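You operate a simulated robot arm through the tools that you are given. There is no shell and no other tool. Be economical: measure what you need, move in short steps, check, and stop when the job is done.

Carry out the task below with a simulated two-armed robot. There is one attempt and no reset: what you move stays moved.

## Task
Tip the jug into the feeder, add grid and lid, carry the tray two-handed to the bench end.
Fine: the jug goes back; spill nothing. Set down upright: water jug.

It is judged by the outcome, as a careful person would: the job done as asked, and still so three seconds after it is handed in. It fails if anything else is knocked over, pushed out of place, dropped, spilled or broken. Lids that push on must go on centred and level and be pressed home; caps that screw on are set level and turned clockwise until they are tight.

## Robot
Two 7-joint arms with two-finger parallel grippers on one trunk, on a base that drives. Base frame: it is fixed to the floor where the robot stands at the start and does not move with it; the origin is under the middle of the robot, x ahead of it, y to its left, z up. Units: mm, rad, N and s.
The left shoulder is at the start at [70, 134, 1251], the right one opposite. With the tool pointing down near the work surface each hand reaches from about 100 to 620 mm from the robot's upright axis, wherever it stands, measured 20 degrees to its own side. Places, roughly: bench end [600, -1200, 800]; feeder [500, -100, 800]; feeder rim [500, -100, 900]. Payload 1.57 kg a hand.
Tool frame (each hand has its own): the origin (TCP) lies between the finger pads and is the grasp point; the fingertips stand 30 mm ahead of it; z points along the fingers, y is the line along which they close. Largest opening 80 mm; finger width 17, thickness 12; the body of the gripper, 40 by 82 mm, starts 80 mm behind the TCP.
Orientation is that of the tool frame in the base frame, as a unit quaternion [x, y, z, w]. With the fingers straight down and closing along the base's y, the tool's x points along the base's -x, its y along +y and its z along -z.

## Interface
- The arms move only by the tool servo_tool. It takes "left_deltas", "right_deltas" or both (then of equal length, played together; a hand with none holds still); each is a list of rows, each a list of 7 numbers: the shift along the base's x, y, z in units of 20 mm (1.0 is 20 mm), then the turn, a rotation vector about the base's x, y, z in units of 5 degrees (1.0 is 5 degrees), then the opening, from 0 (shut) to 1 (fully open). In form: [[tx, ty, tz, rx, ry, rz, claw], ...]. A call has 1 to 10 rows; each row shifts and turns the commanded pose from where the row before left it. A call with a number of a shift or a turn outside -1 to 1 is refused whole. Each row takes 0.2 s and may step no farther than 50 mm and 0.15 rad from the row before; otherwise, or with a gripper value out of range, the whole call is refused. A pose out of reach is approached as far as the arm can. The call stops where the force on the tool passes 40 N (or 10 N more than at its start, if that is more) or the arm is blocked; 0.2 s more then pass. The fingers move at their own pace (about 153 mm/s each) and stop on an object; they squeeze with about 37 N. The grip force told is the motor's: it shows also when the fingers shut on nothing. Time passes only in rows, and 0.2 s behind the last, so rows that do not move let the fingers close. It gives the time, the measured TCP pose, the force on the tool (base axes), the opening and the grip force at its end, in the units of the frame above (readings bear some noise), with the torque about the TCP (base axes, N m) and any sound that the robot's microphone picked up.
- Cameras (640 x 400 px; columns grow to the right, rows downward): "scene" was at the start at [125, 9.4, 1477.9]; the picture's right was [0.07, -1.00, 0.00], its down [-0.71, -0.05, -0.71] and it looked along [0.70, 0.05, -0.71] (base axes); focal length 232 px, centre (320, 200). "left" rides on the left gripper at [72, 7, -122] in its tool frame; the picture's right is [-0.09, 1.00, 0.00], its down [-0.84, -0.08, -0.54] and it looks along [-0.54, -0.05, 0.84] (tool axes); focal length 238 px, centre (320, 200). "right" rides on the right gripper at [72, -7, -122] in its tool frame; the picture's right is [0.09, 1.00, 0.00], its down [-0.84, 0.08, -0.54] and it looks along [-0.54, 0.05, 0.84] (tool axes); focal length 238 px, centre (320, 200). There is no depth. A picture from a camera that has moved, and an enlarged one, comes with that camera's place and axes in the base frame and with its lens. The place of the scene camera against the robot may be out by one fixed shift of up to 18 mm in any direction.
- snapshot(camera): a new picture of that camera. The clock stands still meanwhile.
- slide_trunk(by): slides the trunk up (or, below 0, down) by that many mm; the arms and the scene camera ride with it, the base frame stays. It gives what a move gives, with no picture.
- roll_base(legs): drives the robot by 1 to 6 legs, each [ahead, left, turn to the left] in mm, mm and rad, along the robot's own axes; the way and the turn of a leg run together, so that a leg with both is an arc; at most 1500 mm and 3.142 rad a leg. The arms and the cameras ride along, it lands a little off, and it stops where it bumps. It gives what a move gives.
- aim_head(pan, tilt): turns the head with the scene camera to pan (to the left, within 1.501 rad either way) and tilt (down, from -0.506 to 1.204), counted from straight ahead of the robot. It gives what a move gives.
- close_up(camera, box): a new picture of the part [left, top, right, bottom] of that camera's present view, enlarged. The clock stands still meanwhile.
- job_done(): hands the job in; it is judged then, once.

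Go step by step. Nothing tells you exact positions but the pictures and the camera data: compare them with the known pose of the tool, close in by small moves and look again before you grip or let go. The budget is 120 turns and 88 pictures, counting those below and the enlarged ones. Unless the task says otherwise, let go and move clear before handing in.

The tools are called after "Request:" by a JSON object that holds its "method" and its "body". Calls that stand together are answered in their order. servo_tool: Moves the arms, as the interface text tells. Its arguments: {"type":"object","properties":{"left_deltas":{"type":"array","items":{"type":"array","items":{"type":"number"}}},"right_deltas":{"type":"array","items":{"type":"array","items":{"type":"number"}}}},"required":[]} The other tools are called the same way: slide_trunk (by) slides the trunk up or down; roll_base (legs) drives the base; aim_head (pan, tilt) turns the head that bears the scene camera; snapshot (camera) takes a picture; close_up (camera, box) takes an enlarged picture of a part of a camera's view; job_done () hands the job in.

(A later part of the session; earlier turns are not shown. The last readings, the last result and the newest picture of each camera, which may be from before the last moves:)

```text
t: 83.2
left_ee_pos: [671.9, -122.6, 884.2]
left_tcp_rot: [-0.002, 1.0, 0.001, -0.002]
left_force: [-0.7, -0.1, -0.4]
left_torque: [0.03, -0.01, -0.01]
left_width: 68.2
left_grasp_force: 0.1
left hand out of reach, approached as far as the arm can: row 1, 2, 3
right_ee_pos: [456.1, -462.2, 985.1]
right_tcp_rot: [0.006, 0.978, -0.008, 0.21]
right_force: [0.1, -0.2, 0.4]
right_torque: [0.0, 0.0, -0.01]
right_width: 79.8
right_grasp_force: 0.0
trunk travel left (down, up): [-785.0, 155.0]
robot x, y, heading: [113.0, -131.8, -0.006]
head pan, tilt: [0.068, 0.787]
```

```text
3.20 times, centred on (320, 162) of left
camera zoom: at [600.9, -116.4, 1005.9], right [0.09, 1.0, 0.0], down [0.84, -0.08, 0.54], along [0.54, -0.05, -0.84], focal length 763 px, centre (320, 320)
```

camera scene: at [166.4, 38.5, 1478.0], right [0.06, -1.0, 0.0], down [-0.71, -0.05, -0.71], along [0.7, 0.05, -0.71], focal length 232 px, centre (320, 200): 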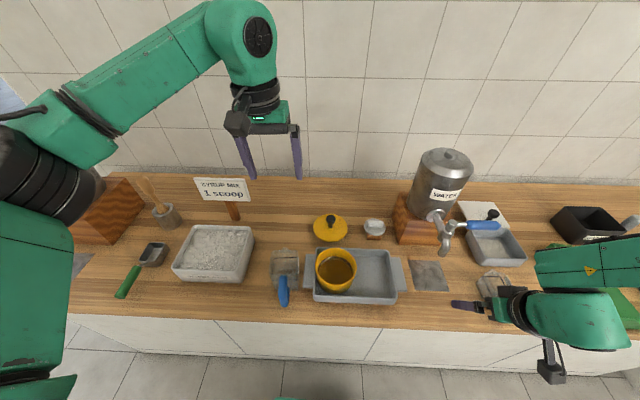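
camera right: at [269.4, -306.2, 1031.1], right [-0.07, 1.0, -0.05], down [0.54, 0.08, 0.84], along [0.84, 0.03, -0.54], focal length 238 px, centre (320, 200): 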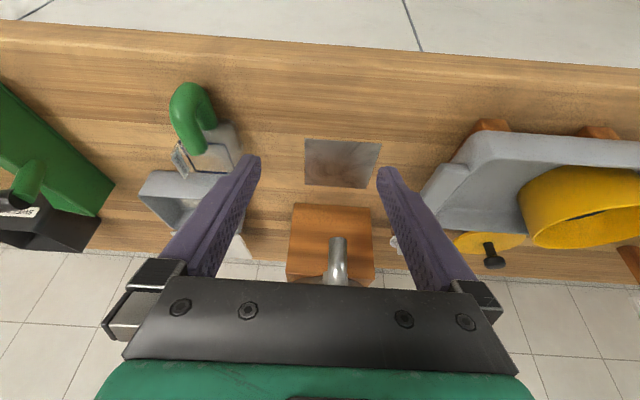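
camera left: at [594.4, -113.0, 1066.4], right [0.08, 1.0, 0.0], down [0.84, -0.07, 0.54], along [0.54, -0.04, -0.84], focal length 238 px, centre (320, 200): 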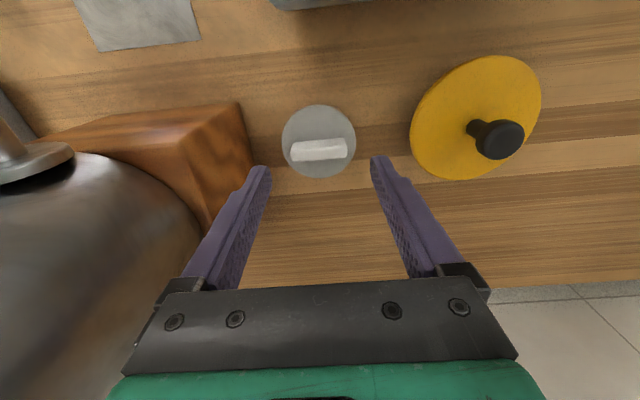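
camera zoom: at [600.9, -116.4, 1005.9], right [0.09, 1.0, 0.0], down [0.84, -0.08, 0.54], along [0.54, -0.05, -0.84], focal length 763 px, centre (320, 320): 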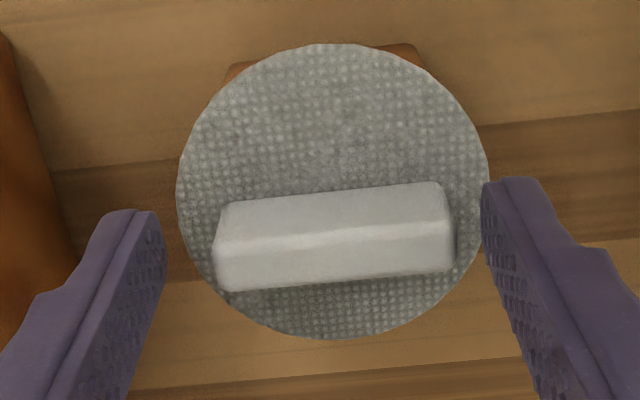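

Request:
{"method": "roll_base", "body": {"legs": [[8, 3, 0]]}}

Request:
{"method": "slide_trunk", "body": {"by": -7}}

Request:
{"method": "close_up", "body": {"camera": "left", "box": [220, 100, 420, 225]}}

```text
t: 83.9
left_ee_pos: [679.1, -119.4, 885.4]
left_tcp_rot: [0.0, 1.0, 0.001, -0.002]
left_force: [-1.1, -0.8, 0.1]
left_torque: [0.02, 0.0, 0.0]
left_width: 68.1
left_grasp_force: 0.0
right_ee_pos: [463.1, -461.4, 986.3]
right_tcp_rot: [0.007, 0.977, -0.008, 0.212]
right_force: [-0.2, -0.3, 0.7]
right_torque: [0.02, 0.0, -0.02]
right_width: 80.2
right_grasp_force: 0.0
trunk travel left (down, up): [-785.0, 155.0]
robot x, y, heading: [119.9, -124.4, -0.006]
head pan, tilt: [0.068, 0.787]
```

```text
t: 84.5
left_ee_pos: [680.3, -119.4, 878.6]
left_tcp_rot: [-0.001, 1.0, 0.001, -0.002]
left_force: [0.6, 0.6, -0.4]
left_torque: [0.0, 0.02, 0.01]
left_width: 68.2
left_grasp_force: 0.1
right_ee_pos: [464.0, -458.7, 979.3]
right_tcp_rot: [0.006, 0.977, -0.007, 0.211]
right_force: [-1.3, 1.0, -0.5]
right_torque: [0.01, 0.0, 0.0]
right_width: 80.0
right_grasp_force: 0.0
trunk travel left (down, up): [-778.0, 162.0]
robot x, y, heading: [122.2, -125.9, -0.007]
head pan, tilt: [0.068, 0.787]
```

```text
3.20 times, centred on (320, 162) of left
camera zoom: at [608.5, -113.7, 999.2], right [0.09, 1.0, 0.0], down [0.84, -0.08, 0.54], along [0.54, -0.05, -0.84], focal length 763 px, centre (320, 320)
```

zoom: 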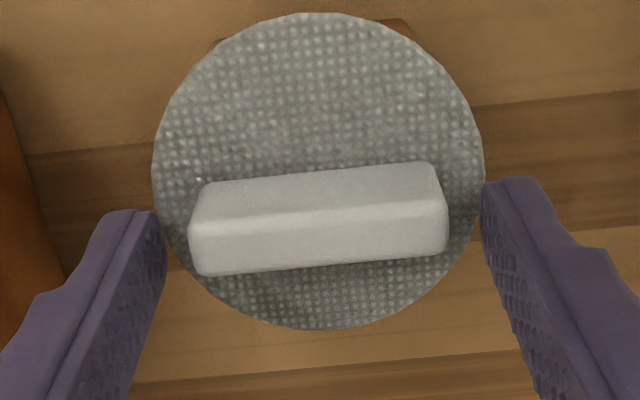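

The bar sits between the fingertips. Closing and lifting gently.

Request:
{"method": "servo_tool", "body": {"left_deltas": [[0, 0, 0, 0, 0, 0, 0.7], [0, 0, 0, 0, 0, 0, 0.5], [0, 0, 0, 0, 0, 0, 0.3], [0, 0, 0, 0, 0, 0, 0.3], [0, 0, 0.5, 0, 0, 0, 0.3], [0, 0, 1, 0, 0, 0, 0.3], [0, 0, 1, 0, 0, 0, 0.3]]}}

Request:
{"method": "close_up", "body": {"camera": "left", "box": [220, 60, 420, 225]}}

```text
t: 86.1
left_ee_pos: [681.2, -118.9, 927.7]
left_tcp_rot: [-0.002, 1.0, 0.001, -0.002]
left_force: [0.2, -0.4, -0.7]
left_torque: [-0.01, -0.02, -0.01]
left_width: 48.2
left_grasp_force: 37.0
right_ee_pos: [464.3, -459.5, 978.4]
right_tcp_rot: [0.007, 0.978, -0.008, 0.21]
right_force: [0.1, -0.6, 0.5]
right_torque: [-0.03, 0.0, 0.01]
right_width: 79.8
right_grasp_force: 0.1
trunk travel left (down, up): [-778.0, 162.0]
robot x, y, heading: [122.2, -130.3, -0.005]
head pan, tilt: [0.068, 0.787]
```

```text
2.42 times, centred on (320, 142) of left
camera zoom: at [609.2, -113.1, 1048.7], right [0.09, 1.0, 0.0], down [0.84, -0.08, 0.54], along [0.54, -0.05, -0.84], focal length 578 px, centre (320, 339)
```

zoom: 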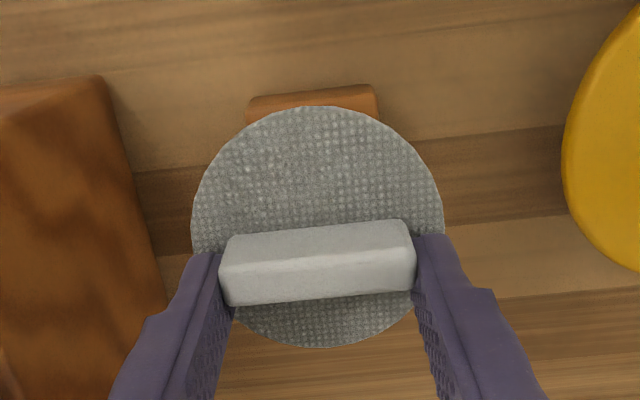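

The grid is held firmly and level. I carry it over to the feeder, now at about (483, 13), and check before lowering.

Request:
{"method": "servo_tool", "body": {"left_deltas": [[0, 0, 1, 0, 0, 0, 0.3], [-0.7, 0.5, 1, 0, 0, 0, 0.3], [-1, 0.7, 0.5, 0, 0, 0, 0.3], [-1, 0.7, 0, 0, 0, 0, 0.3], [-1, 0.8, 0, 0, 0, 0, 0.3], [-1, 0.8, 0, 0, 0, 0, 0.3], [-1, 0.8, 0, 0, 0, 0, 0.3], [-1, 0.8, 0, 0, 0, 0, 0.3], [-1, 0.8, 0, 0, 0, 0, 0.3], [-1, 0.7, 0, 0, 0, 0, 0.3]]}}

Request:
{"method": "servo_tool", "body": {"left_deltas": [[-0.8, 0, 0, 0, 0, 0, 0.3], [0, 0, 0, 0, 0, 0, 0.3]]}}

Request:
{"method": "snapshot", "body": {"camera": "left"}}

Request:
{"method": "snapshot", "body": {"camera": "scene"}}

```text
t: 88.3
left_ee_pos: [505.9, 12.7, 977.7]
left_tcp_rot: [0.0, 1.0, 0.001, -0.003]
left_force: [-0.9, -0.4, -0.6]
left_torque: [-0.02, -0.04, 0.01]
left_width: 48.5
left_grasp_force: 36.9
right_ee_pos: [464.1, -458.0, 979.7]
right_tcp_rot: [0.007, 0.977, -0.009, 0.211]
right_force: [-0.2, 0.6, 0.5]
right_torque: [-0.01, -0.02, 0.0]
right_width: 79.9
right_grasp_force: 0.0
trunk travel left (down, up): [-778.0, 162.0]
robot x, y, heading: [124.3, -127.2, -0.005]
head pan, tilt: [0.068, 0.787]
```

```text
t: 88.9
left_ee_pos: [490.4, 12.5, 977.5]
left_tcp_rot: [-0.002, 1.0, 0.001, -0.002]
left_force: [-0.7, -0.7, -0.2]
left_torque: [0.08, -0.01, -0.02]
left_width: 48.6
left_grasp_force: 37.1
right_ee_pos: [464.1, -459.5, 979.1]
right_tcp_rot: [0.007, 0.978, -0.008, 0.211]
right_force: [-0.2, -0.7, -0.3]
right_torque: [-0.01, -0.02, 0.02]
right_width: 80.1
right_grasp_force: 0.0
trunk travel left (down, up): [-778.0, 162.0]
robot x, y, heading: [117.3, -126.0, -0.004]
head pan, tilt: [0.068, 0.787]
```

```text
30 pictures are left
camera left: at [418.8, 18.3, 1098.6], right [0.09, 1.0, 0.0], down [0.84, -0.08, 0.54], along [0.54, -0.05, -0.84], focal length 238 px, centre (320, 200)
```

left: 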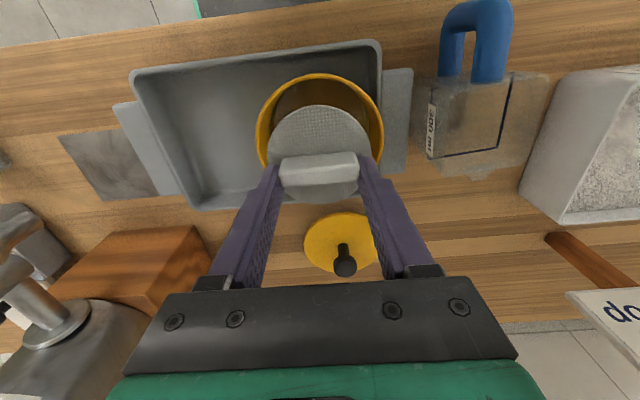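

```text
29 pictures are left
camera scene: at [245.8, -117.8, 1430.9], right [0.06, -1.0, 0.0], down [-0.71, -0.05, -0.71], along [0.7, 0.04, -0.71], focal length 232 px, centre (320, 200)
```

scene: 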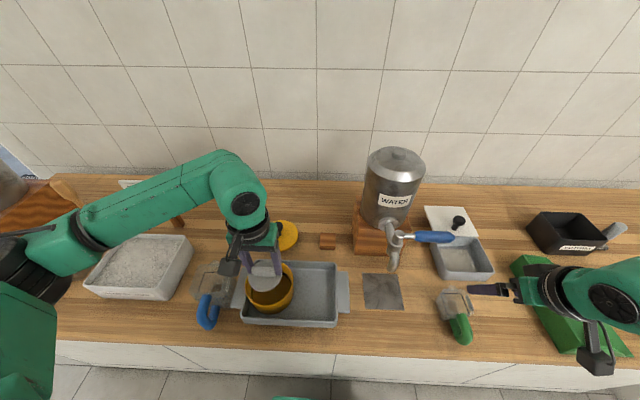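

Request:
{"method": "close_up", "body": {"camera": "left", "box": [220, 60, 420, 210]}}

```text
2.67 times, centred on (320, 135) of left
camera zoom: at [418.8, 18.3, 1098.6], right [0.09, 1.0, 0.0], down [0.84, -0.08, 0.54], along [0.54, -0.05, -0.84], focal length 636 px, centre (320, 373)
```

zoom: 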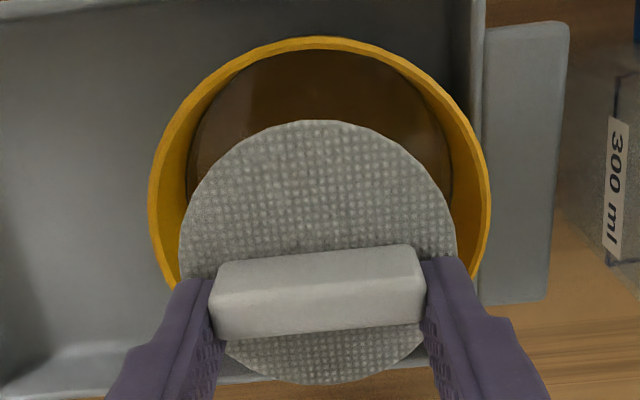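

The feeder centre works out to about (492, 14). I shift the grid 9 mm forward and lower it inside.

Request:
{"method": "servo_tool", "body": {"left_deltas": [[0.45, 0.07, 0, 0, 0, 0, 0.3], [0, 0, -0.8, 0, 0, 0, 0.3], [0, 0, -0.8, 0, 0, 0, 0.3], [0, 0, -0.8, 0, 0, 0, 0.3], [0, 0, 0, 0, 0, 0, 0.3]]}}

Request:
{"method": "close_up", "body": {"camera": "left", "box": [220, 50, 420, 210]}}

```text
t: 90.1
left_ee_pos: [500.1, 13.9, 928.5]
left_tcp_rot: [-0.001, 1.0, 0.001, -0.002]
left_force: [-0.6, 0.1, 0.1]
left_torque: [0.02, -0.01, 0.02]
left_width: 48.4
left_grasp_force: 37.0
right_ee_pos: [465.1, -459.2, 978.5]
right_tcp_rot: [0.007, 0.978, -0.008, 0.21]
right_force: [-0.2, 0.7, -0.1]
right_torque: [0.01, 0.02, -0.01]
right_width: 79.7
right_grasp_force: 0.1
trunk travel left (down, up): [-778.0, 162.0]
robot x, y, heading: [118.2, -125.2, -0.003]
head pan, tilt: [0.068, 0.787]
```

```text
2.50 times, centred on (320, 130) of left
camera zoom: at [428.1, 19.7, 1050.6], right [0.09, 1.0, 0.0], down [0.84, -0.08, 0.54], along [0.54, -0.05, -0.84], focal length 596 px, centre (320, 375)
```

zoom: 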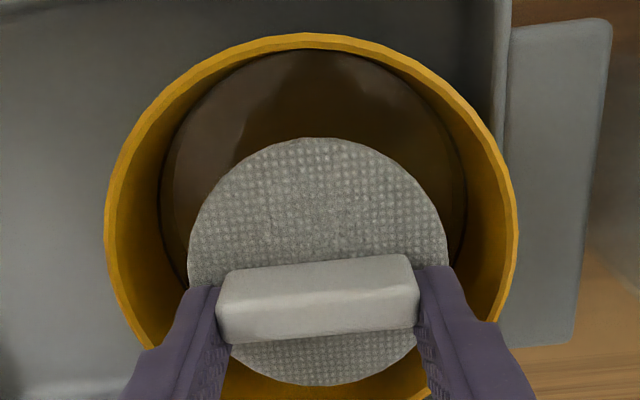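

Well centred. I lower the grid into the feeder slowly until it rests.

Request:
{"method": "servo_tool", "body": {"left_deltas": [[0, -0.1, -0.5, 0, 0, 0, 0.3], [0, 0, -0.5, 0, 0, 0, 0.3], [0, 0, -0.3, 0, 0, 0, 0.3], [0, 0, -0.3, 0, 0, 0, 0.3], [0, 0, -0.2, 0, 0, 0, 0.3], [0, 0, -0.2, 0, 0, 0, 0.3], [0, 0, 0, 0, 0, 0, 0.3]]}}

Request:
{"method": "close_up", "body": {"camera": "left", "box": [220, 50, 420, 210]}}

```text
t: 91.7
left_ee_pos: [499.7, 12.1, 892.7]
left_tcp_rot: [-0.003, 1.0, 0.0, 0.001]
left_force: [4.2, 4.8, 31.9]
left_torque: [0.06, 0.09, 0.01]
left_width: 48.5
left_grasp_force: 37.3
right_ee_pos: [462.5, -459.6, 979.8]
right_tcp_rot: [0.007, 0.977, -0.008, 0.211]
right_force: [-0.3, -0.1, 0.2]
right_torque: [0.01, -0.01, -0.01]
right_width: 79.9
right_grasp_force: 0.0
trunk travel left (down, up): [-778.0, 162.0]
robot x, y, heading: [120.8, -125.0, -0.007]
head pan, tilt: [0.068, 0.787]
```

```text
2.50 times, centred on (320, 130) of left
camera zoom: at [426.6, 17.6, 1013.2], right [0.09, 1.0, 0.0], down [0.84, -0.07, 0.54], along [0.54, -0.05, -0.84], focal length 596 px, centre (320, 375)
```

zoom: 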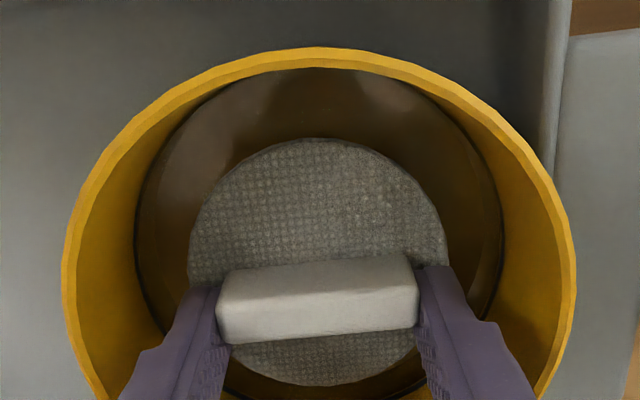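

The grid rests on the feeder floor. I ease off, open just enough, and rise straight up.

Request:
{"method": "servo_tool", "body": {"left_deltas": [[0, 0, 0.12, 0, 0, 0, 0.3], [0, 0, 0, 0, 0, 0, 0.7], [0, 0, 0, 0, 0, 0, 0.7], [0, 0, 0.4, 0, 0, 0, 0.7], [0, 0, 1, 0, 0, 0, 0.7], [0, 0, 1, 0, 0, 0, 0.7], [0, 0, 1, 0, 0, 0, 0.7], [0, 0, 1, 0, 0, 0, 0.7], [0, 0, 1, 0, 0, 0, 0.7], [0, 0, 1, 0, 0, 0, 0.7]]}}

Request:
{"method": "snapshot", "body": {"camera": "left"}}

```text
t: 93.9
left_ee_pos: [500.4, 11.5, 1019.7]
left_tcp_rot: [-0.001, 1.0, 0.0, -0.003]
left_force: [0.2, 0.1, -0.8]
left_torque: [0.0, 0.0, -0.01]
left_width: 56.1
left_grasp_force: 0.2
right_ee_pos: [464.0, -459.8, 977.4]
right_tcp_rot: [0.006, 0.977, -0.008, 0.211]
right_force: [0.5, -0.8, 0.9]
right_torque: [0.0, 0.0, 0.02]
right_width: 80.1
right_grasp_force: 0.1
trunk travel left (down, up): [-778.0, 162.0]
robot x, y, heading: [122.6, -124.7, -0.007]
head pan, tilt: [0.068, 0.787]
```

```text
25 pictures are left
camera left: at [427.8, 17.4, 1141.6], right [0.09, 1.0, 0.0], down [0.84, -0.08, 0.54], along [0.54, -0.05, -0.84], focal length 238 px, centre (320, 200)
```

left: 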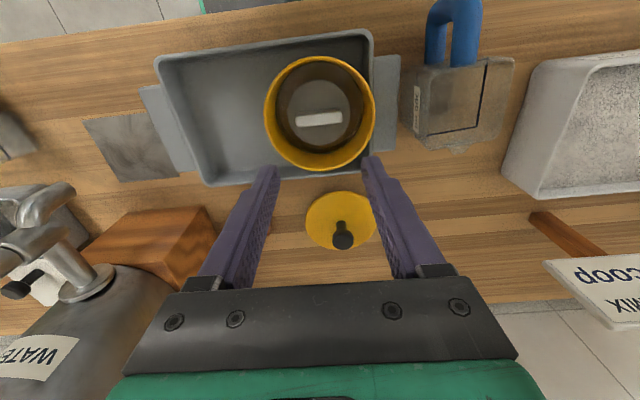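

The grid lies in the feeder. Intersecting two views puts the lid at about (662, 30, 838), raised on a support, with its knob up to z≈890. I move above it.

Request:
{"method": "servo_tool", "body": {"left_deltas": [[0.9, 0.1, 0, 0, 0, 0, 0.7], [0.9, 0.1, 0, 0, 0, 0, 0.7], [0.9, 0.1, -0.3, 0, 0, 0, 0.7], [0.9, 0.1, -0.3, 0, 0, 0, 0.7], [0.9, 0.1, -0.4, 0, 0, 0, 0.7], [0.9, 0.1, -0.5, 0, 0, 0, 0.7], [0.9, 0.1, -0.5, 0, 0, 0, 0.7], [0.9, 0.1, -0.5, 0, 0, 0, 0.7], [0.5, 0.1, -0.5, 0, 0, 0, 0.7], [0, 0, 0, 0, 0, 0, 0.7]]}}

Request:
{"method": "snapshot", "body": {"camera": "left"}}

```text
t: 96.1
left_ee_pos: [655.3, 30.4, 960.3]
left_tcp_rot: [0.0, 1.0, 0.001, -0.001]
left_force: [0.5, -0.4, 0.0]
left_torque: [0.01, 0.01, -0.01]
left_width: 55.7
left_grasp_force: 0.0
right_ee_pos: [463.7, -458.4, 978.5]
right_tcp_rot: [0.006, 0.977, -0.008, 0.211]
right_force: [0.3, -1.1, 0.2]
right_torque: [0.03, -0.01, 0.01]
right_width: 79.9
right_grasp_force: 0.1
trunk travel left (down, up): [-778.0, 162.0]
robot x, y, heading: [124.3, -128.3, -0.003]
head pan, tilt: [0.068, 0.787]
```

```text
24 pictures are left
camera left: at [581.7, 36.2, 1081.3], right [0.09, 1.0, 0.0], down [0.84, -0.08, 0.54], along [0.54, -0.05, -0.84], focal length 238 px, centre (320, 200)
```

left: 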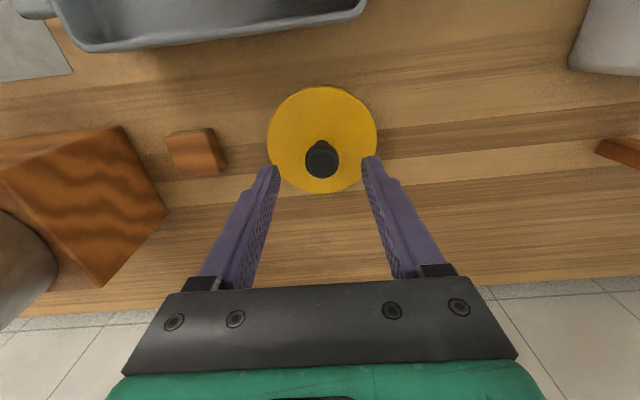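

Aligned in y, and the knob is 7 mm ahead. I descend onto it.

Request:
{"method": "servo_tool", "body": {"left_deltas": [[0.35, 0.03, -0.6, 0, 0, 0, 0.7], [0, 0, -0.8, 0, 0, 0, 0.7], [0, 0, -0.8, 0, 0, 0, 0.7], [0, 0, -0.8, 0, 0, 0, 0.7], [0, 0, -0.8, 0, 0, 0, 0.7], [0, 0, 0, 0, 0, 0, 0.7]]}}

Request:
{"method": "snapshot", "body": {"camera": "left"}}

```text
t: 97.5
left_ee_pos: [660.7, 31.0, 882.7]
left_tcp_rot: [0.0, 1.0, 0.002, -0.002]
left_force: [-0.8, 0.6, -0.7]
left_torque: [-0.01, 0.02, 0.0]
left_width: 56.1
left_grasp_force: 0.1
right_ee_pos: [464.2, -458.8, 978.6]
right_tcp_rot: [0.007, 0.977, -0.008, 0.211]
right_force: [-0.5, -0.1, 0.4]
right_torque: [-0.02, 0.0, -0.04]
right_width: 79.8
right_grasp_force: 0.1
trunk travel left (down, up): [-778.0, 162.0]
robot x, y, heading: [121.6, -126.3, -0.001]
head pan, tilt: [0.068, 0.787]
```

```text
23 pictures are left
camera left: at [588.8, 37.2, 1005.2], right [0.09, 1.0, 0.0], down [0.84, -0.08, 0.54], along [0.54, -0.05, -0.84], focal length 238 px, centre (320, 200)
```

left: 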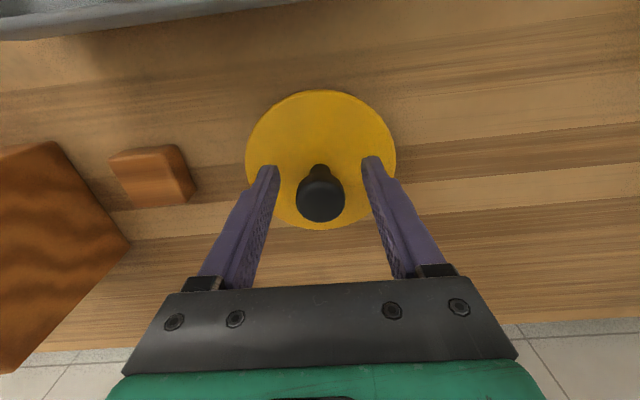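

The knob head is centred between the pads. I close on it and lift a little.

Request:
{"method": "servo_tool", "body": {"left_deltas": [[0, 0, 0, 0, 0, 0, 0.4], [0, 0, 0, 0, 0, 0, 0.1], [0, 0, 0, 0, 0, 0, 0.1], [0, 0, 0.5, 0, 0, 0, 0.1], [0, 0, 1, 0, 0, 0, 0.1], [0, 0, 1, 0, 0, 0, 0.1], [0, 0, 1, 0, 0, 0, 0.1], [0, 0, 1, 0, 0, 0, 0.1]]}}

Request:
{"method": "snapshot", "body": {"camera": "left"}}

```text
t: 99.3
left_ee_pos: [662.1, 31.1, 975.0]
left_tcp_rot: [-0.002, 1.0, 0.001, -0.003]
left_force: [0.5, -0.7, -0.1]
left_torque: [-0.02, 0.0, 0.02]
left_width: 7.8
left_grasp_force: 0.2
right_ee_pos: [464.4, -459.2, 979.2]
right_tcp_rot: [0.007, 0.977, -0.008, 0.211]
right_force: [0.2, 0.4, -0.6]
right_torque: [-0.01, -0.01, -0.02]
right_width: 80.2
right_grasp_force: 0.0
trunk travel left (down, up): [-778.0, 162.0]
robot x, y, heading: [121.3, -129.1, -0.004]
head pan, tilt: [0.068, 0.787]
```

```text
22 pictures are left
camera left: at [589.0, 36.7, 1095.8], right [0.09, 1.0, 0.0], down [0.84, -0.08, 0.54], along [0.54, -0.05, -0.84], focal length 238 px, centre (320, 200)
```

left: 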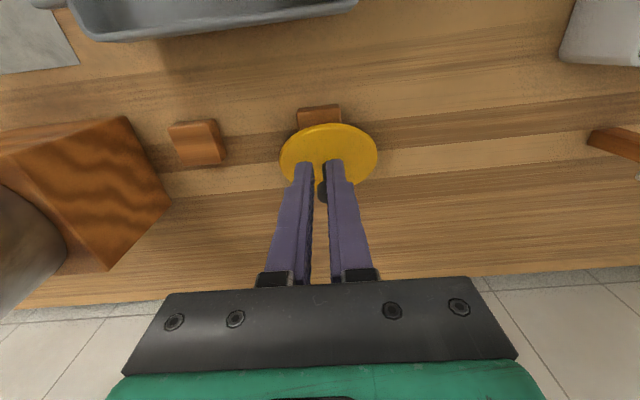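

The fingers slipped off the knob and the lid has shifted. I look closely before doing anything.

Request:
{"method": "close_up", "body": {"camera": "left", "box": [250, 80, 410, 210]}}

Request:
{"method": "close_up", "body": {"camera": "scene", "box": [200, 170, 380, 340]}}

```text
3.08 times, centred on (330, 145) of left
camera zoom: at [589.0, 36.7, 1095.8], right [0.09, 1.0, 0.0], down [0.84, -0.08, 0.54], along [0.54, -0.05, -0.84], focal length 733 px, centre (289, 369)
```

zoom: 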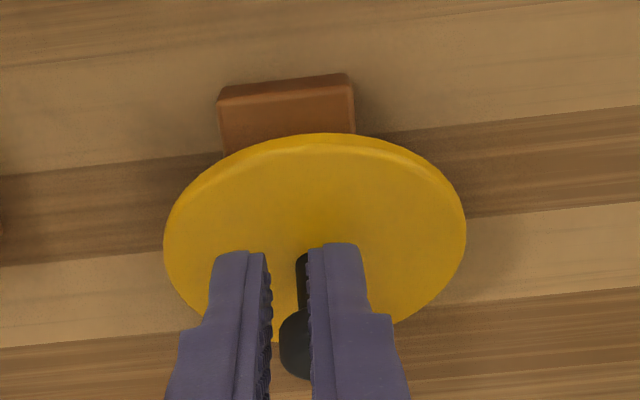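

```text
2.35 times, centred on (290, 255) of scene
camera zoom: at [245.5, -118.0, 1430.9], right [0.06, -1.0, 0.0], down [-0.71, -0.05, -0.71], along [0.7, 0.05, -0.71], focal length 547 px, centre (391, 71)
```

zoom: 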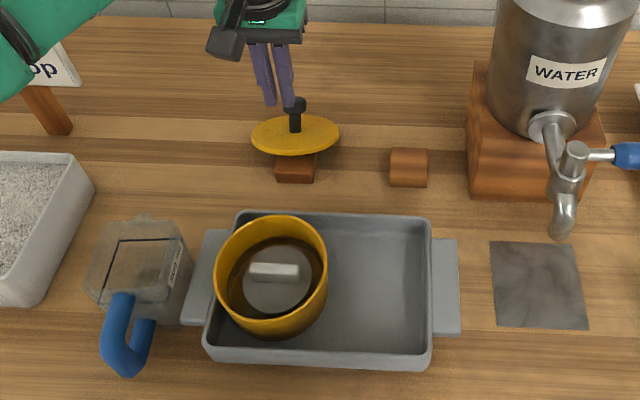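

The lid slid about 30 mm forward and now leans back on its support, with the knob head near (713, 29, 887); nothing fell. I move the base a bit closer and open the claw for a second, better-centred grip.

Request:
{"method": "roll_base", "body": {"legs": [[30, -40, 0]]}}

Request:
{"method": "servo_tool", "body": {"left_deltas": [[0, 1, 0, 0, 0, 0, 0.7], [0, 1, 0, 0, 0, 0, 0.7], [0, 0, 0, 0, 0, 0, 0.7]]}}

Request:
{"method": "close_up", "body": {"camera": "left", "box": [220, 80, 420, 240]}}

```text
t: 100.2
left_ee_pos: [687.9, -4.0, 975.5]
left_tcp_rot: [-0.002, 1.0, -0.001, -0.001]
left_force: [0.0, -0.9, -0.2]
left_torque: [-0.04, -0.03, 0.01]
left_width: 7.9
left_grasp_force: 0.0
right_ee_pos: [490.2, -496.2, 981.4]
right_tcp_rot: [0.006, 0.977, -0.01, 0.212]
right_force: [-0.9, 0.5, 0.1]
right_torque: [-0.04, -0.01, -0.03]
right_width: 79.9
right_grasp_force: 0.2
trunk travel left (down, up): [-778.0, 162.0]
robot x, y, heading: [147.4, -168.7, -0.006]
head pan, tilt: [0.068, 0.787]
```

```text
t: 101.0
left_ee_pos: [691.8, 32.0, 974.6]
left_tcp_rot: [-0.001, 1.0, 0.001, -0.003]
left_force: [-0.4, -0.1, 0.0]
left_torque: [0.03, 0.01, 0.0]
left_width: 56.0
left_grasp_force: 0.0
right_ee_pos: [494.5, -501.2, 977.0]
right_tcp_rot: [0.006, 0.978, -0.007, 0.21]
right_force: [-0.6, 0.6, 0.3]
right_torque: [0.04, -0.03, 0.04]
right_width: 79.7
right_grasp_force: 0.0
trunk travel left (down, up): [-778.0, 162.0]
robot x, y, heading: [151.3, -165.1, 0.001]
head pan, tilt: [0.068, 0.787]
```

```text
2.50 times, centred on (320, 160) of left
camera zoom: at [620.0, 35.9, 1095.1], right [0.09, 1.0, 0.0], down [0.84, -0.08, 0.54], along [0.54, -0.05, -0.84], focal length 596 px, centre (320, 300)
```

zoom: 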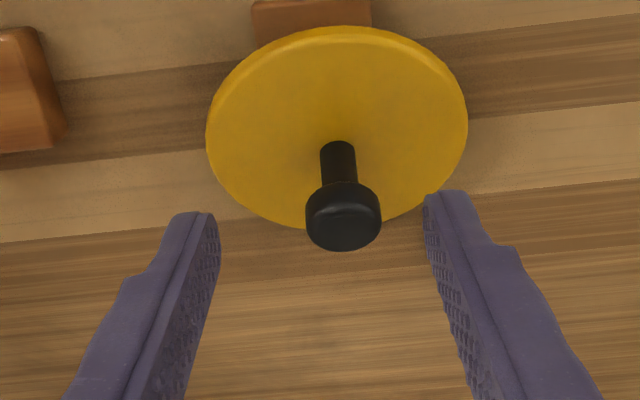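

The knob is a mushroom head about 29 mm wide at roughly (717, 36, 885), with the lid tilted about 25°. I approach alongside it with the claw open and verify before closing.

Request:
{"method": "servo_tool", "body": {"left_deltas": [[0.8, 0.1, -0.5, 0, 0, 0, 0.75], [0.4, 0.1, -1, 0, 0, 0, 0.75], [0, 0, -1, 0, 0, 0, 0.75], [0, 0, -1, 0, 0, 0, 0.75], [0, 0, -0.7, 0, 0, 0, 0.75], [0, 0, 0, 0, 0, 0, 0.75]]}}

Request:
{"method": "close_up", "body": {"camera": "left", "box": [220, 110, 420, 270]}}

```text
t: 102.4
left_ee_pos: [716.4, 35.3, 889.7]
left_tcp_rot: [-0.001, 1.0, 0.002, -0.003]
left_force: [0.1, 0.8, 0.3]
left_torque: [0.02, 0.0, 0.0]
left_width: 59.7
left_grasp_force: 0.0
right_ee_pos: [493.2, -500.3, 978.4]
right_tcp_rot: [0.006, 0.978, -0.008, 0.21]
right_force: [-0.3, -0.6, 1.1]
right_torque: [-0.02, 0.03, -0.02]
right_width: 80.0
right_grasp_force: 0.1
trunk travel left (down, up): [-778.0, 162.0]
robot x, y, heading: [147.3, -168.5, -0.002]
head pan, tilt: [0.068, 0.787]
```

```text
2.50 times, centred on (320, 190) of left
camera zoom: at [643.0, 41.3, 1010.4], right [0.09, 1.0, 0.0], down [0.84, -0.08, 0.54], along [0.54, -0.05, -0.84], focal length 596 px, centre (320, 225)
```

zoom: 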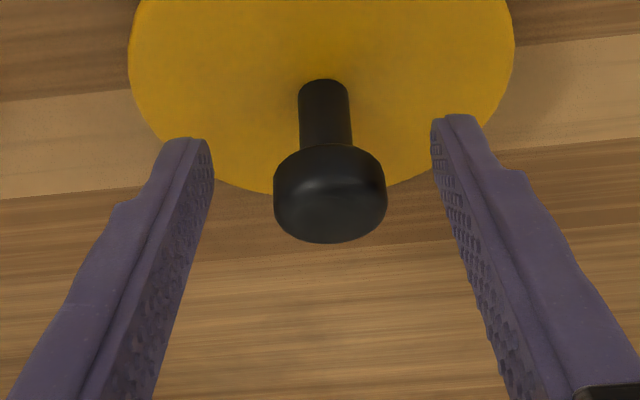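

By comparing sizes in the two views, the head lies a bit deeper, near (723, 36, 872). I go 7 mm forward and 16 mm lower, and check once more.

Request:
{"method": "servo_tool", "body": {"left_deltas": [[0.35, 0.05, -0.3, 0, 0, 0, 0.75], [0, 0, -0.5, 0, 0, 0, 0.75], [0, 0, 0, 0, 0, 0, 0.75]]}}

Request:
{"method": "close_up", "body": {"camera": "left", "box": [220, 110, 420, 270]}}

```text
t: 103.2
left_ee_pos: [721.5, 35.9, 873.5]
left_tcp_rot: [-0.002, 1.0, 0.001, -0.002]
left_force: [0.9, 0.3, -0.7]
left_torque: [0.02, 0.01, 0.01]
left_width: 59.9
left_grasp_force: 0.1
right_ee_pos: [494.0, -498.5, 979.0]
right_tcp_rot: [0.006, 0.978, -0.008, 0.21]
right_force: [0.0, -0.2, 0.3]
right_torque: [0.01, -0.03, 0.0]
right_width: 80.0
right_grasp_force: 0.1
trunk travel left (down, up): [-778.0, 162.0]
robot x, y, heading: [148.8, -166.6, -0.006]
head pan, tilt: [0.068, 0.787]
```

```text
2.50 times, centred on (320, 190) of left
camera zoom: at [649.5, 42.3, 994.8], right [0.09, 1.0, 0.0], down [0.84, -0.08, 0.54], along [0.54, -0.05, -0.84], focal length 596 px, centre (320, 225)
```

zoom: 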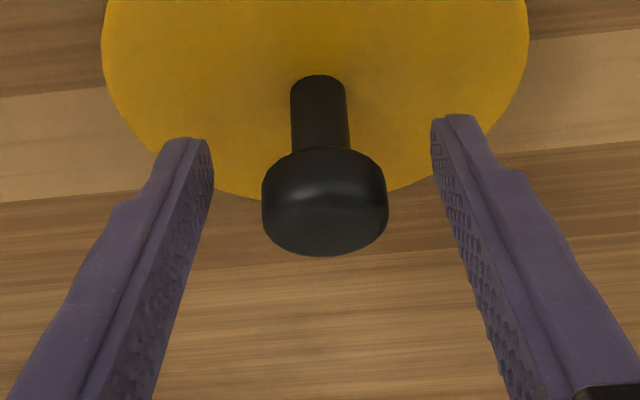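

The head now sits right at the grasp point. I close and check the grip before lifting.

Request:
{"method": "servo_tool", "body": {"left_deltas": [[0.05, 0.03, -0.15, 0, 0, 0, 0.6], [0, 0, 0, 0, 0, 0, 0.4], [0, 0, 0, 0, 0, 0, 0.2], [0, 0, 0, 0, 0, 0, 0.2]]}}

```text
t: 104.2
left_ee_pos: [723.2, 37.8, 870.7]
left_tcp_rot: [-0.002, 1.0, 0.0, -0.002]
left_force: [0.5, 0.7, 0.2]
left_torque: [-0.02, -0.08, 0.02]
left_width: 29.1
left_grasp_force: 37.1
right_ee_pos: [494.3, -499.2, 980.0]
right_tcp_rot: [0.005, 0.977, -0.008, 0.211]
right_force: [0.3, 0.6, 0.1]
right_torque: [0.02, 0.01, 0.01]
right_width: 79.9
right_grasp_force: 0.1
trunk travel left (down, up): [-778.0, 162.0]
robot x, y, heading: [147.0, -168.6, 0.001]
head pan, tilt: [0.068, 0.787]
```

The grip is solid at 29 mm. I lift, level the lid by pitching the hand, and look.

Request:
{"method": "servo_tool", "body": {"left_deltas": [[0, 0, 0.5, 0, 0, 0, 0.2], [0, 0, 1, 0, 0, 0, 0.2], [0, 0, 1, 0, 0, 0, 0.2], [-0.5, 0, 1, 0, -1, 0, 0.2], [-1, 0, 0.5, 0, -1, 0, 0.2], [-1, 0, 0.5, 0, -1, 0, 0.2], [-1, 0, 0.3, 0, -1, 0, 0.2], [-1, 0, 0, 0, -1, 0, 0.2], [0, 0, 0, 0, 0, 0, 0.2]]}}

Request:
{"method": "snapshot", "body": {"camera": "left"}}

Request:
{"method": "close_up", "body": {"camera": "scene", "box": [170, 120, 370, 330]}}

```text
t: 106.2
left_ee_pos: [634.6, 36.9, 967.0]
left_tcp_rot: [-0.003, 0.977, 0.001, 0.213]
left_force: [0.5, -0.5, -0.1]
left_torque: [-0.02, 0.03, 0.01]
left_width: 29.1
left_grasp_force: 37.0
right_ee_pos: [495.2, -499.7, 978.4]
right_tcp_rot: [0.006, 0.978, -0.008, 0.21]
right_force: [0.7, -0.2, 0.3]
right_torque: [-0.02, 0.0, 0.03]
right_width: 80.2
right_grasp_force: 0.0
trunk travel left (down, up): [-778.0, 162.0]
robot x, y, heading: [154.2, -164.3, -0.002]
head pan, tilt: [0.068, 0.787]
```

```text
16 pictures are left
camera left: at [516.7, 42.2, 1046.5], right [0.08, 1.0, 0.04], down [0.53, -0.07, 0.84], along [0.84, -0.05, -0.54], focal length 238 px, centre (320, 200)
```

left: 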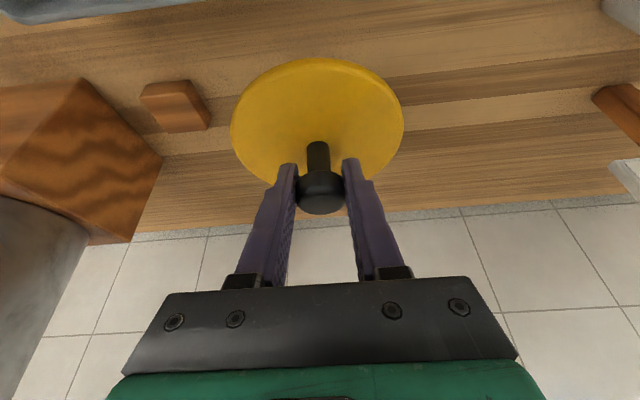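

```text
1.90 times, centred on (270, 225) of scene
camera zoom: at [276.1, -158.3, 1430.8], right [0.06, -1.0, 0.0], down [-0.71, -0.05, -0.71], along [0.7, 0.05, -0.71], focal length 442 px, centre (415, 152)
```

zoom: 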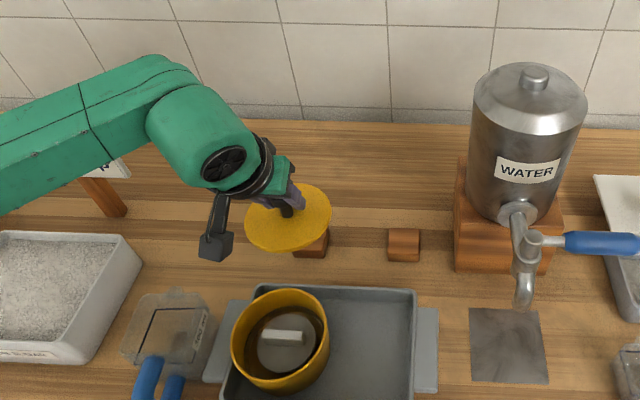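

The lid hangs level. The feeder centre is refined to (490.5, 12.3) with its rim at z≈895. I carry the lid over it, staying high, and check alignment.

Request:
{"method": "servo_tool", "body": {"left_deltas": [[0, 0, 0.8, 0, 0, 0, 0.2], [-0.9, -0.15, 0.3, 0, 0, 0, 0.2], [-0.9, -0.15, 0, 0, 0, 0, 0.2], [-0.9, -0.15, 0, 0, 0, 0, 0.2], [-0.9, -0.15, 0, 0, 0, 0, 0.2], [-0.9, -0.15, 0, 0, 0, 0, 0.2], [-0.9, -0.15, 0, 0, 0, 0, 0.2], [-0.9, -0.15, 0, 0, 0, 0, 0.2], [-0.9, -0.18, 0, 0, 0, 0, 0.2], [0, 0, 0, 0, 0, 0, 0.2]]}}

Request:
{"method": "snapshot", "body": {"camera": "left"}}

```text
t: 108.4
left_ee_pos: [489.1, 12.7, 990.3]
left_tcp_rot: [-0.002, 0.977, 0.001, 0.214]
left_force: [-1.3, 0.1, -1.5]
left_torque: [-0.02, 0.01, 0.01]
left_width: 28.9
left_grasp_force: 37.0
right_ee_pos: [494.2, -498.9, 978.7]
right_tcp_rot: [0.006, 0.977, -0.008, 0.211]
right_force: [-0.4, -0.1, 0.1]
right_torque: [0.0, 0.02, 0.01]
right_width: 80.0
right_grasp_force: 0.1
trunk travel left (down, up): [-778.0, 162.0]
robot x, y, heading: [152.2, -165.4, -0.006]
head pan, tilt: [0.068, 0.787]
```

```text
14 pictures are left
camera left: at [372.0, 18.6, 1068.8], right [0.08, 1.0, 0.04], down [0.53, -0.07, 0.84], along [0.84, -0.05, -0.54], focal length 238 px, centre (320, 200)
```

left: 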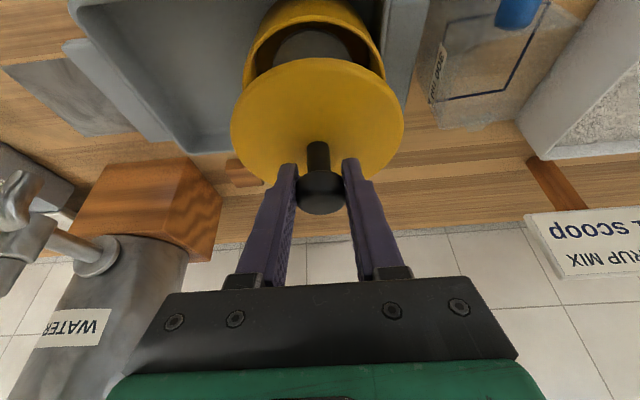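

Lid and feeder line up closely. I lower to just above the rim and compare edges.

Request:
{"method": "servo_tool", "body": {"left_deltas": [[0.07, 0.05, -0.6, 0, 0, 0, 0.2], [0, 0, -0.6, 0, 0, 0, 0.2], [0, 0, -0.4, 0, 0, 0, 0.2], [0, 0, 0, 0, 0, 0, 0.2]]}}

Request:
{"method": "close_up", "body": {"camera": "left", "box": [200, 0, 440, 200]}}

Request:
{"method": "close_up", "body": {"camera": "scene", "box": [170, 220, 350, 340]}}

```text
t: 109.4
left_ee_pos: [490.5, 12.7, 957.7]
left_tcp_rot: [-0.001, 0.977, 0.0, 0.213]
left_force: [0.3, -0.7, -0.7]
left_torque: [-0.01, -0.01, -0.02]
left_width: 28.8
left_grasp_force: 36.9
right_ee_pos: [494.0, -498.8, 978.5]
right_tcp_rot: [0.006, 0.978, -0.007, 0.211]
right_force: [-0.2, -0.9, 1.2]
right_torque: [0.0, 0.01, 0.01]
right_width: 79.9
right_grasp_force: 0.1
trunk travel left (down, up): [-778.0, 162.0]
robot x, y, heading: [151.7, -169.6, 0.001]
head pan, tilt: [0.068, 0.787]
```

```text
2.00 times, centred on (320, 100) of left
camera zoom: at [373.3, 19.5, 1036.5], right [0.08, 1.0, 0.04], down [0.53, -0.08, 0.84], along [0.84, -0.05, -0.54], focal length 477 px, centre (320, 400)
```

zoom: 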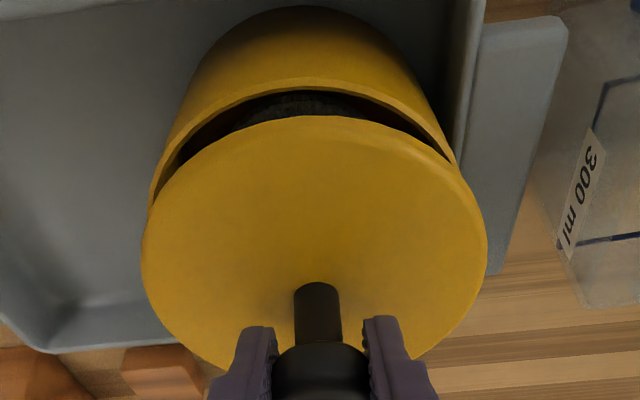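

```text
3.33 times, centred on (260, 280) of scene
camera zoom: at [275.2, -158.0, 1430.9], right [0.06, -1.0, 0.0], down [-0.71, -0.05, -0.71], along [0.7, 0.05, -0.71], focal length 774 px, centre (520, -67)
```

zoom: 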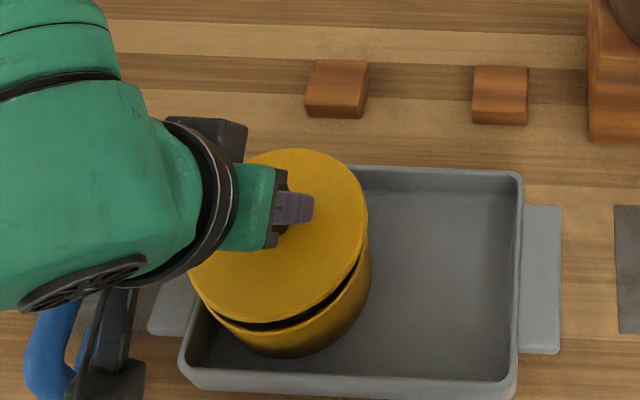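

The edges agree within about 2 mm. I lower onto the rim and press down gently.

Request:
{"method": "servo_tool", "body": {"left_deltas": [[-0.05, 0, -0.25, 0, 0, 0, 0.2], [0, 0, -0.2, 0, 0, 0, 0.2], [0, 0, -0.1, 0, 0, 0, 0.2], [0, 0, -0.1, 0, 0, 0, 0.2], [0, 0, -0.1, 0, 0, 0, 0.2], [0, 0, -0.1, 0, 0, 0, 0.2], [0, 0, -0.1, 0, 0, 0, 0.2], [0, 0, -0.1, 0, 0, 0, 0.2]]}}

Request:
{"method": "close_up", "body": {"camera": "left", "box": [200, 0, 440, 200]}}

```text
t: 111.2
left_ee_pos: [488.0, 14.1, 937.9]
left_tcp_rot: [-0.001, 0.977, 0.0, 0.215]
left_force: [2.0, 3.6, 27.4]
left_torque: [0.07, -0.13, 0.05]
left_width: 28.7
left_grasp_force: 36.7
right_ee_pos: [491.8, -500.0, 979.5]
right_tcp_rot: [0.006, 0.977, -0.007, 0.211]
right_force: [-0.5, -1.5, 0.5]
right_torque: [0.01, -0.01, 0.0]
right_width: 80.0
right_grasp_force: 0.1
trunk travel left (down, up): [-778.0, 162.0]
robot x, y, heading: [147.9, -168.1, -0.002]
head pan, tilt: [0.068, 0.787]
```

```text
2.00 times, centred on (320, 100) of left
camera zoom: at [370.1, 18.8, 1016.6], right [0.08, 1.0, 0.04], down [0.53, -0.08, 0.84], along [0.84, -0.05, -0.53], focal length 477 px, centre (320, 400)
```

zoom: 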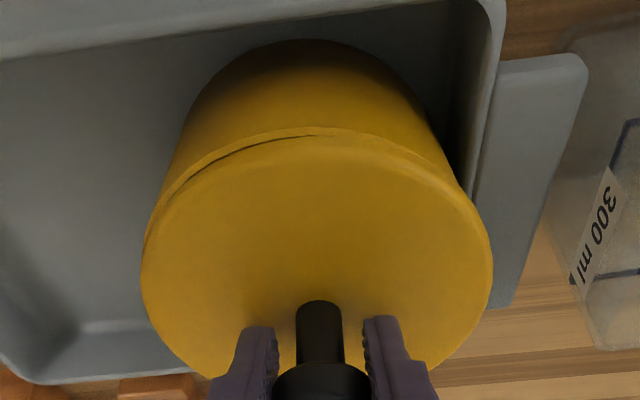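

It is seated almost evenly, with a slight gap on the near right-hand side. I nudge by about 1 mm and press again.

Request:
{"method": "servo_tool", "body": {"left_deltas": [[0, -0.06, 0.05, 0, 0, 0, 0.2], [-0.05, -0.04, -0.05, 0, 0, 0, 0.2], [0, 0, -0.1, 0, 0, 0, 0.2], [0, 0, -0.1, 0, 0, 0, 0.2], [0, 0, -0.1, 0, 0, 0, 0.2], [0, 0, -0.1, 0, 0, 0, 0.2]]}}

Request:
{"method": "close_up", "body": {"camera": "left", "box": [230, 20, 410, 170]}}

```text
t: 112.2
left_ee_pos: [487.5, 11.7, 935.2]
left_tcp_rot: [-0.002, 0.976, 0.001, 0.219]
left_force: [-6.4, 3.5, 19.7]
left_torque: [-0.01, 0.91, -0.15]
left_width: 28.9
left_grasp_force: 37.0
right_ee_pos: [492.6, -499.0, 980.0]
right_tcp_rot: [0.005, 0.977, -0.008, 0.212]
right_force: [0.3, -0.9, 0.7]
right_torque: [0.01, -0.04, 0.02]
right_width: 79.8
right_grasp_force: 0.1
trunk travel left (down, up): [-778.0, 162.0]
robot x, y, heading: [150.4, -168.8, -0.007]
head pan, tilt: [0.068, 0.787]
stopped in row 4 (left hand): the force on the tool passed its limit (the readings are from after the stop); the commanded pose is now the measured one
```

```text
2.67 times, centred on (320, 95) of left
camera zoom: at [369.4, 17.4, 1014.1], right [0.08, 1.0, 0.04], down [0.53, -0.08, 0.85], along [0.85, -0.05, -0.53], focal length 636 px, centre (320, 480)
```

zoom: 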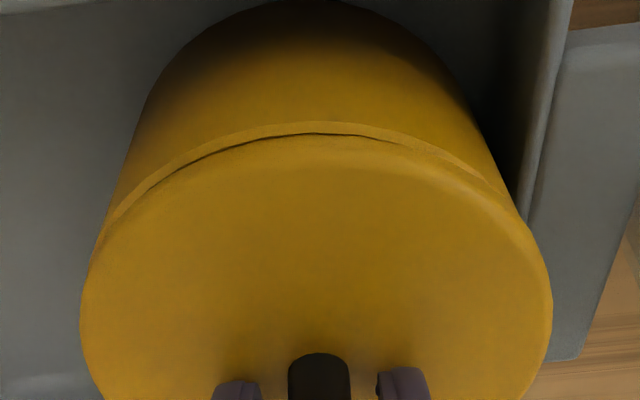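

The lid now sits evenly all round. I release the knob, close the fingers, turn the hand vertical and press straight down on the knob to seat it fully.

Request:
{"method": "servo_tool", "body": {"left_deltas": [[0, 0, 0, 0, 0, 0, 0.7], [0, 0, 0, 0, 0, 0, 0.7], [-0.45, 0, 0.9, 0, 0, 0, 0.7], [-0.45, 0, 0.9, 0, 0, 0, 0.7], [-0.45, 0, 0.9, 0, 0, 0, 0.7], [0.4, 0, 0.9, 0, 1, 0, 0.4], [0.45, 0, 0.2, 0, 1, 0, 0], [0.5, 0, 0, 0, 1, 0, 0], [0, 0, 0, 0, 1, 0, 0], [0, 0, 0, 0, 1, 0, 0]]}}

Request:
{"method": "snapshot", "body": {"camera": "left"}}

```text
t: 114.4
left_ee_pos: [509.0, 10.2, 975.1]
left_tcp_rot: [-0.002, 1.0, 0.001, 0.001]
left_force: [5.4, -0.2, 16.8]
left_torque: [0.13, -0.9, -0.06]
left_width: 28.6
left_grasp_force: 37.1
left hand out of reach, approached as far as the arm can: row 4, 5
right_ee_pos: [494.3, -499.9, 977.9]
right_tcp_rot: [0.007, 0.978, -0.008, 0.211]
right_force: [-1.2, -0.2, -0.8]
right_torque: [0.0, -0.01, -0.02]
right_width: 80.1
right_grasp_force: 0.1
trunk travel left (down, up): [-778.0, 162.0]
robot x, y, heading: [149.7, -166.4, -0.007]
head pan, tilt: [0.068, 0.787]
```

```text
9 pictures are left
camera left: at [435.8, 16.9, 1095.9], right [0.09, 1.0, 0.0], down [0.84, -0.08, 0.54], along [0.54, -0.05, -0.84], focal length 238 px, centre (320, 200)
```

left: 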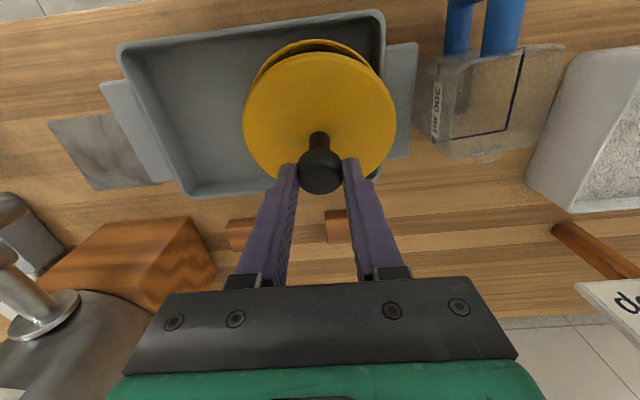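

The arm couldn't retract as asked and the fingers closed on the knob again, pulling the lid off its seat. I lift it clear carefully and look at its attitude.

Request:
{"method": "servo_tool", "body": {"left_deltas": [[0, 0, 0.5, 0, 0, 0, 0.2], [0, 0, 0.7, 0, 0, 0, 0.2], [0, 0, 0.7, 0, 0, 0, 0.2], [0, 0, 0, 0, 0, 0, 0.2]]}}

Request:
{"method": "snapshot", "body": {"camera": "left"}}

```text
t: 115.4
left_ee_pos: [507.6, 12.6, 1012.9]
left_tcp_rot: [-0.001, 1.0, 0.0, 0.0]
left_force: [-0.7, 0.0, -0.1]
left_torque: [0.03, 0.0, -0.01]
left_width: 28.5
left_grasp_force: 37.0
right_ee_pos: [493.2, -498.1, 979.1]
right_tcp_rot: [0.006, 0.978, -0.008, 0.21]
right_force: [-0.3, 0.1, 0.1]
right_torque: [-0.03, 0.0, -0.03]
right_width: 79.8
right_grasp_force: 0.0
trunk travel left (down, up): [-778.0, 162.0]
robot x, y, heading: [151.9, -164.3, -0.005]
head pan, tilt: [0.068, 0.787]
```

```text
8 pictures are left
camera left: at [435.0, 17.7, 1133.2], right [0.09, 1.0, 0.0], down [0.84, -0.08, 0.54], along [0.54, -0.05, -0.84], focal length 238 px, centre (320, 200)
```

left: 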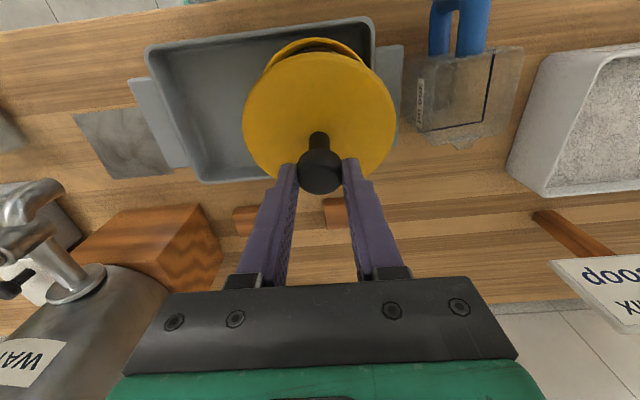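

The lid hangs about 15° tilted and is held by the fingertips. I level it with the hand, recentre over the feeder and check.

Request:
{"method": "servo_tool", "body": {"left_deltas": [[-0.45, 0, 0.1, 0, -1, 0, 0.2], [-0.45, 0, 0, 0, -1, 0, 0.2], [-0.4, -0.02, 0, 0, -1, 0, 0.2], [0, 0, -0.4, 0, 0, 0, 0.2], [0, 0, -0.4, 0, 0, 0, 0.2], [0, 0, 0, 0, 0, 0, 0.2]]}}

Request:
{"method": "snapshot", "body": {"camera": "left"}}

```text
t: 116.8
left_ee_pos: [482.1, 10.7, 998.5]
left_tcp_rot: [-0.001, 0.991, 0.001, 0.13]
left_force: [0.2, 0.9, -1.3]
left_torque: [-0.01, 0.01, 0.0]
left_width: 28.4
left_grasp_force: 36.7
right_ee_pos: [494.3, -499.4, 979.8]
right_tcp_rot: [0.006, 0.977, -0.008, 0.211]
right_force: [0.4, 0.0, -1.3]
right_torque: [0.02, 0.02, 0.0]
right_width: 80.2
right_grasp_force: 0.0
trunk travel left (down, up): [-778.0, 162.0]
robot x, y, heading: [150.0, -166.0, -0.003]
head pan, tilt: [0.068, 0.787]
```

```text
7 pictures are left
camera left: at [379.4, 17.1, 1096.2], right [0.08, 1.0, 0.03], down [0.67, -0.08, 0.74], along [0.74, -0.05, -0.67], focal length 238 px, centre (320, 200)
```

left: 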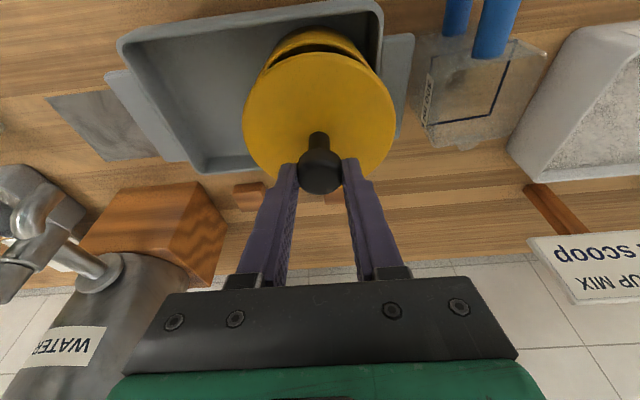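

Request:
{"method": "servo_tool", "body": {"left_deltas": [[0.1, 0.05, -0.5, 0, 0, 0, 0.2], [0, 0, -0.5, 0, 0, 0, 0.2], [0, 0, -0.2, 0, 0, 0, 0.2], [0, 0, 0, 0, 0, 0, 0.2]]}}

Request:
{"method": "close_up", "body": {"camera": "left", "box": [210, 0, 430, 200]}}

```text
t: 117.8
left_ee_pos: [484.2, 12.7, 973.9]
left_tcp_rot: [-0.003, 0.992, 0.001, 0.13]
left_force: [0.0, -0.6, -1.2]
left_torque: [-0.02, 0.0, -0.02]
left_width: 28.4
left_grasp_force: 37.2
right_ee_pos: [493.2, -499.6, 978.6]
right_tcp_rot: [0.006, 0.978, -0.007, 0.209]
right_force: [0.2, -0.2, -0.1]
right_torque: [-0.01, -0.02, -0.01]
right_width: 79.8
right_grasp_force: 0.1
trunk travel left (down, up): [-778.0, 162.0]
robot x, y, heading: [152.4, -167.8, -0.004]
head pan, tilt: [0.068, 0.787]
```

```text
2.00 times, centred on (320, 100) of left
camera zoom: at [381.7, 18.0, 1071.9], right [0.08, 1.0, 0.02], down [0.67, -0.08, 0.74], along [0.74, -0.05, -0.67], focal length 477 px, centre (320, 400)
```

zoom: 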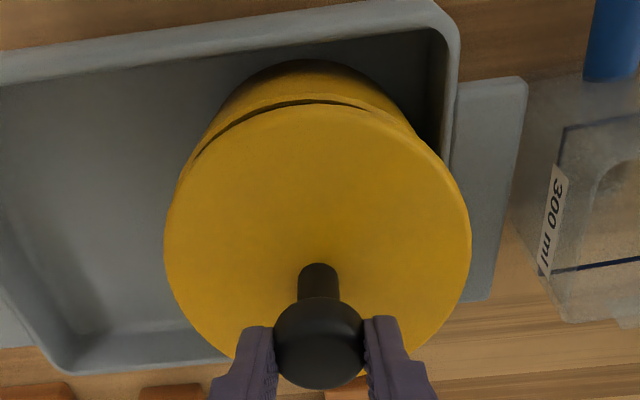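

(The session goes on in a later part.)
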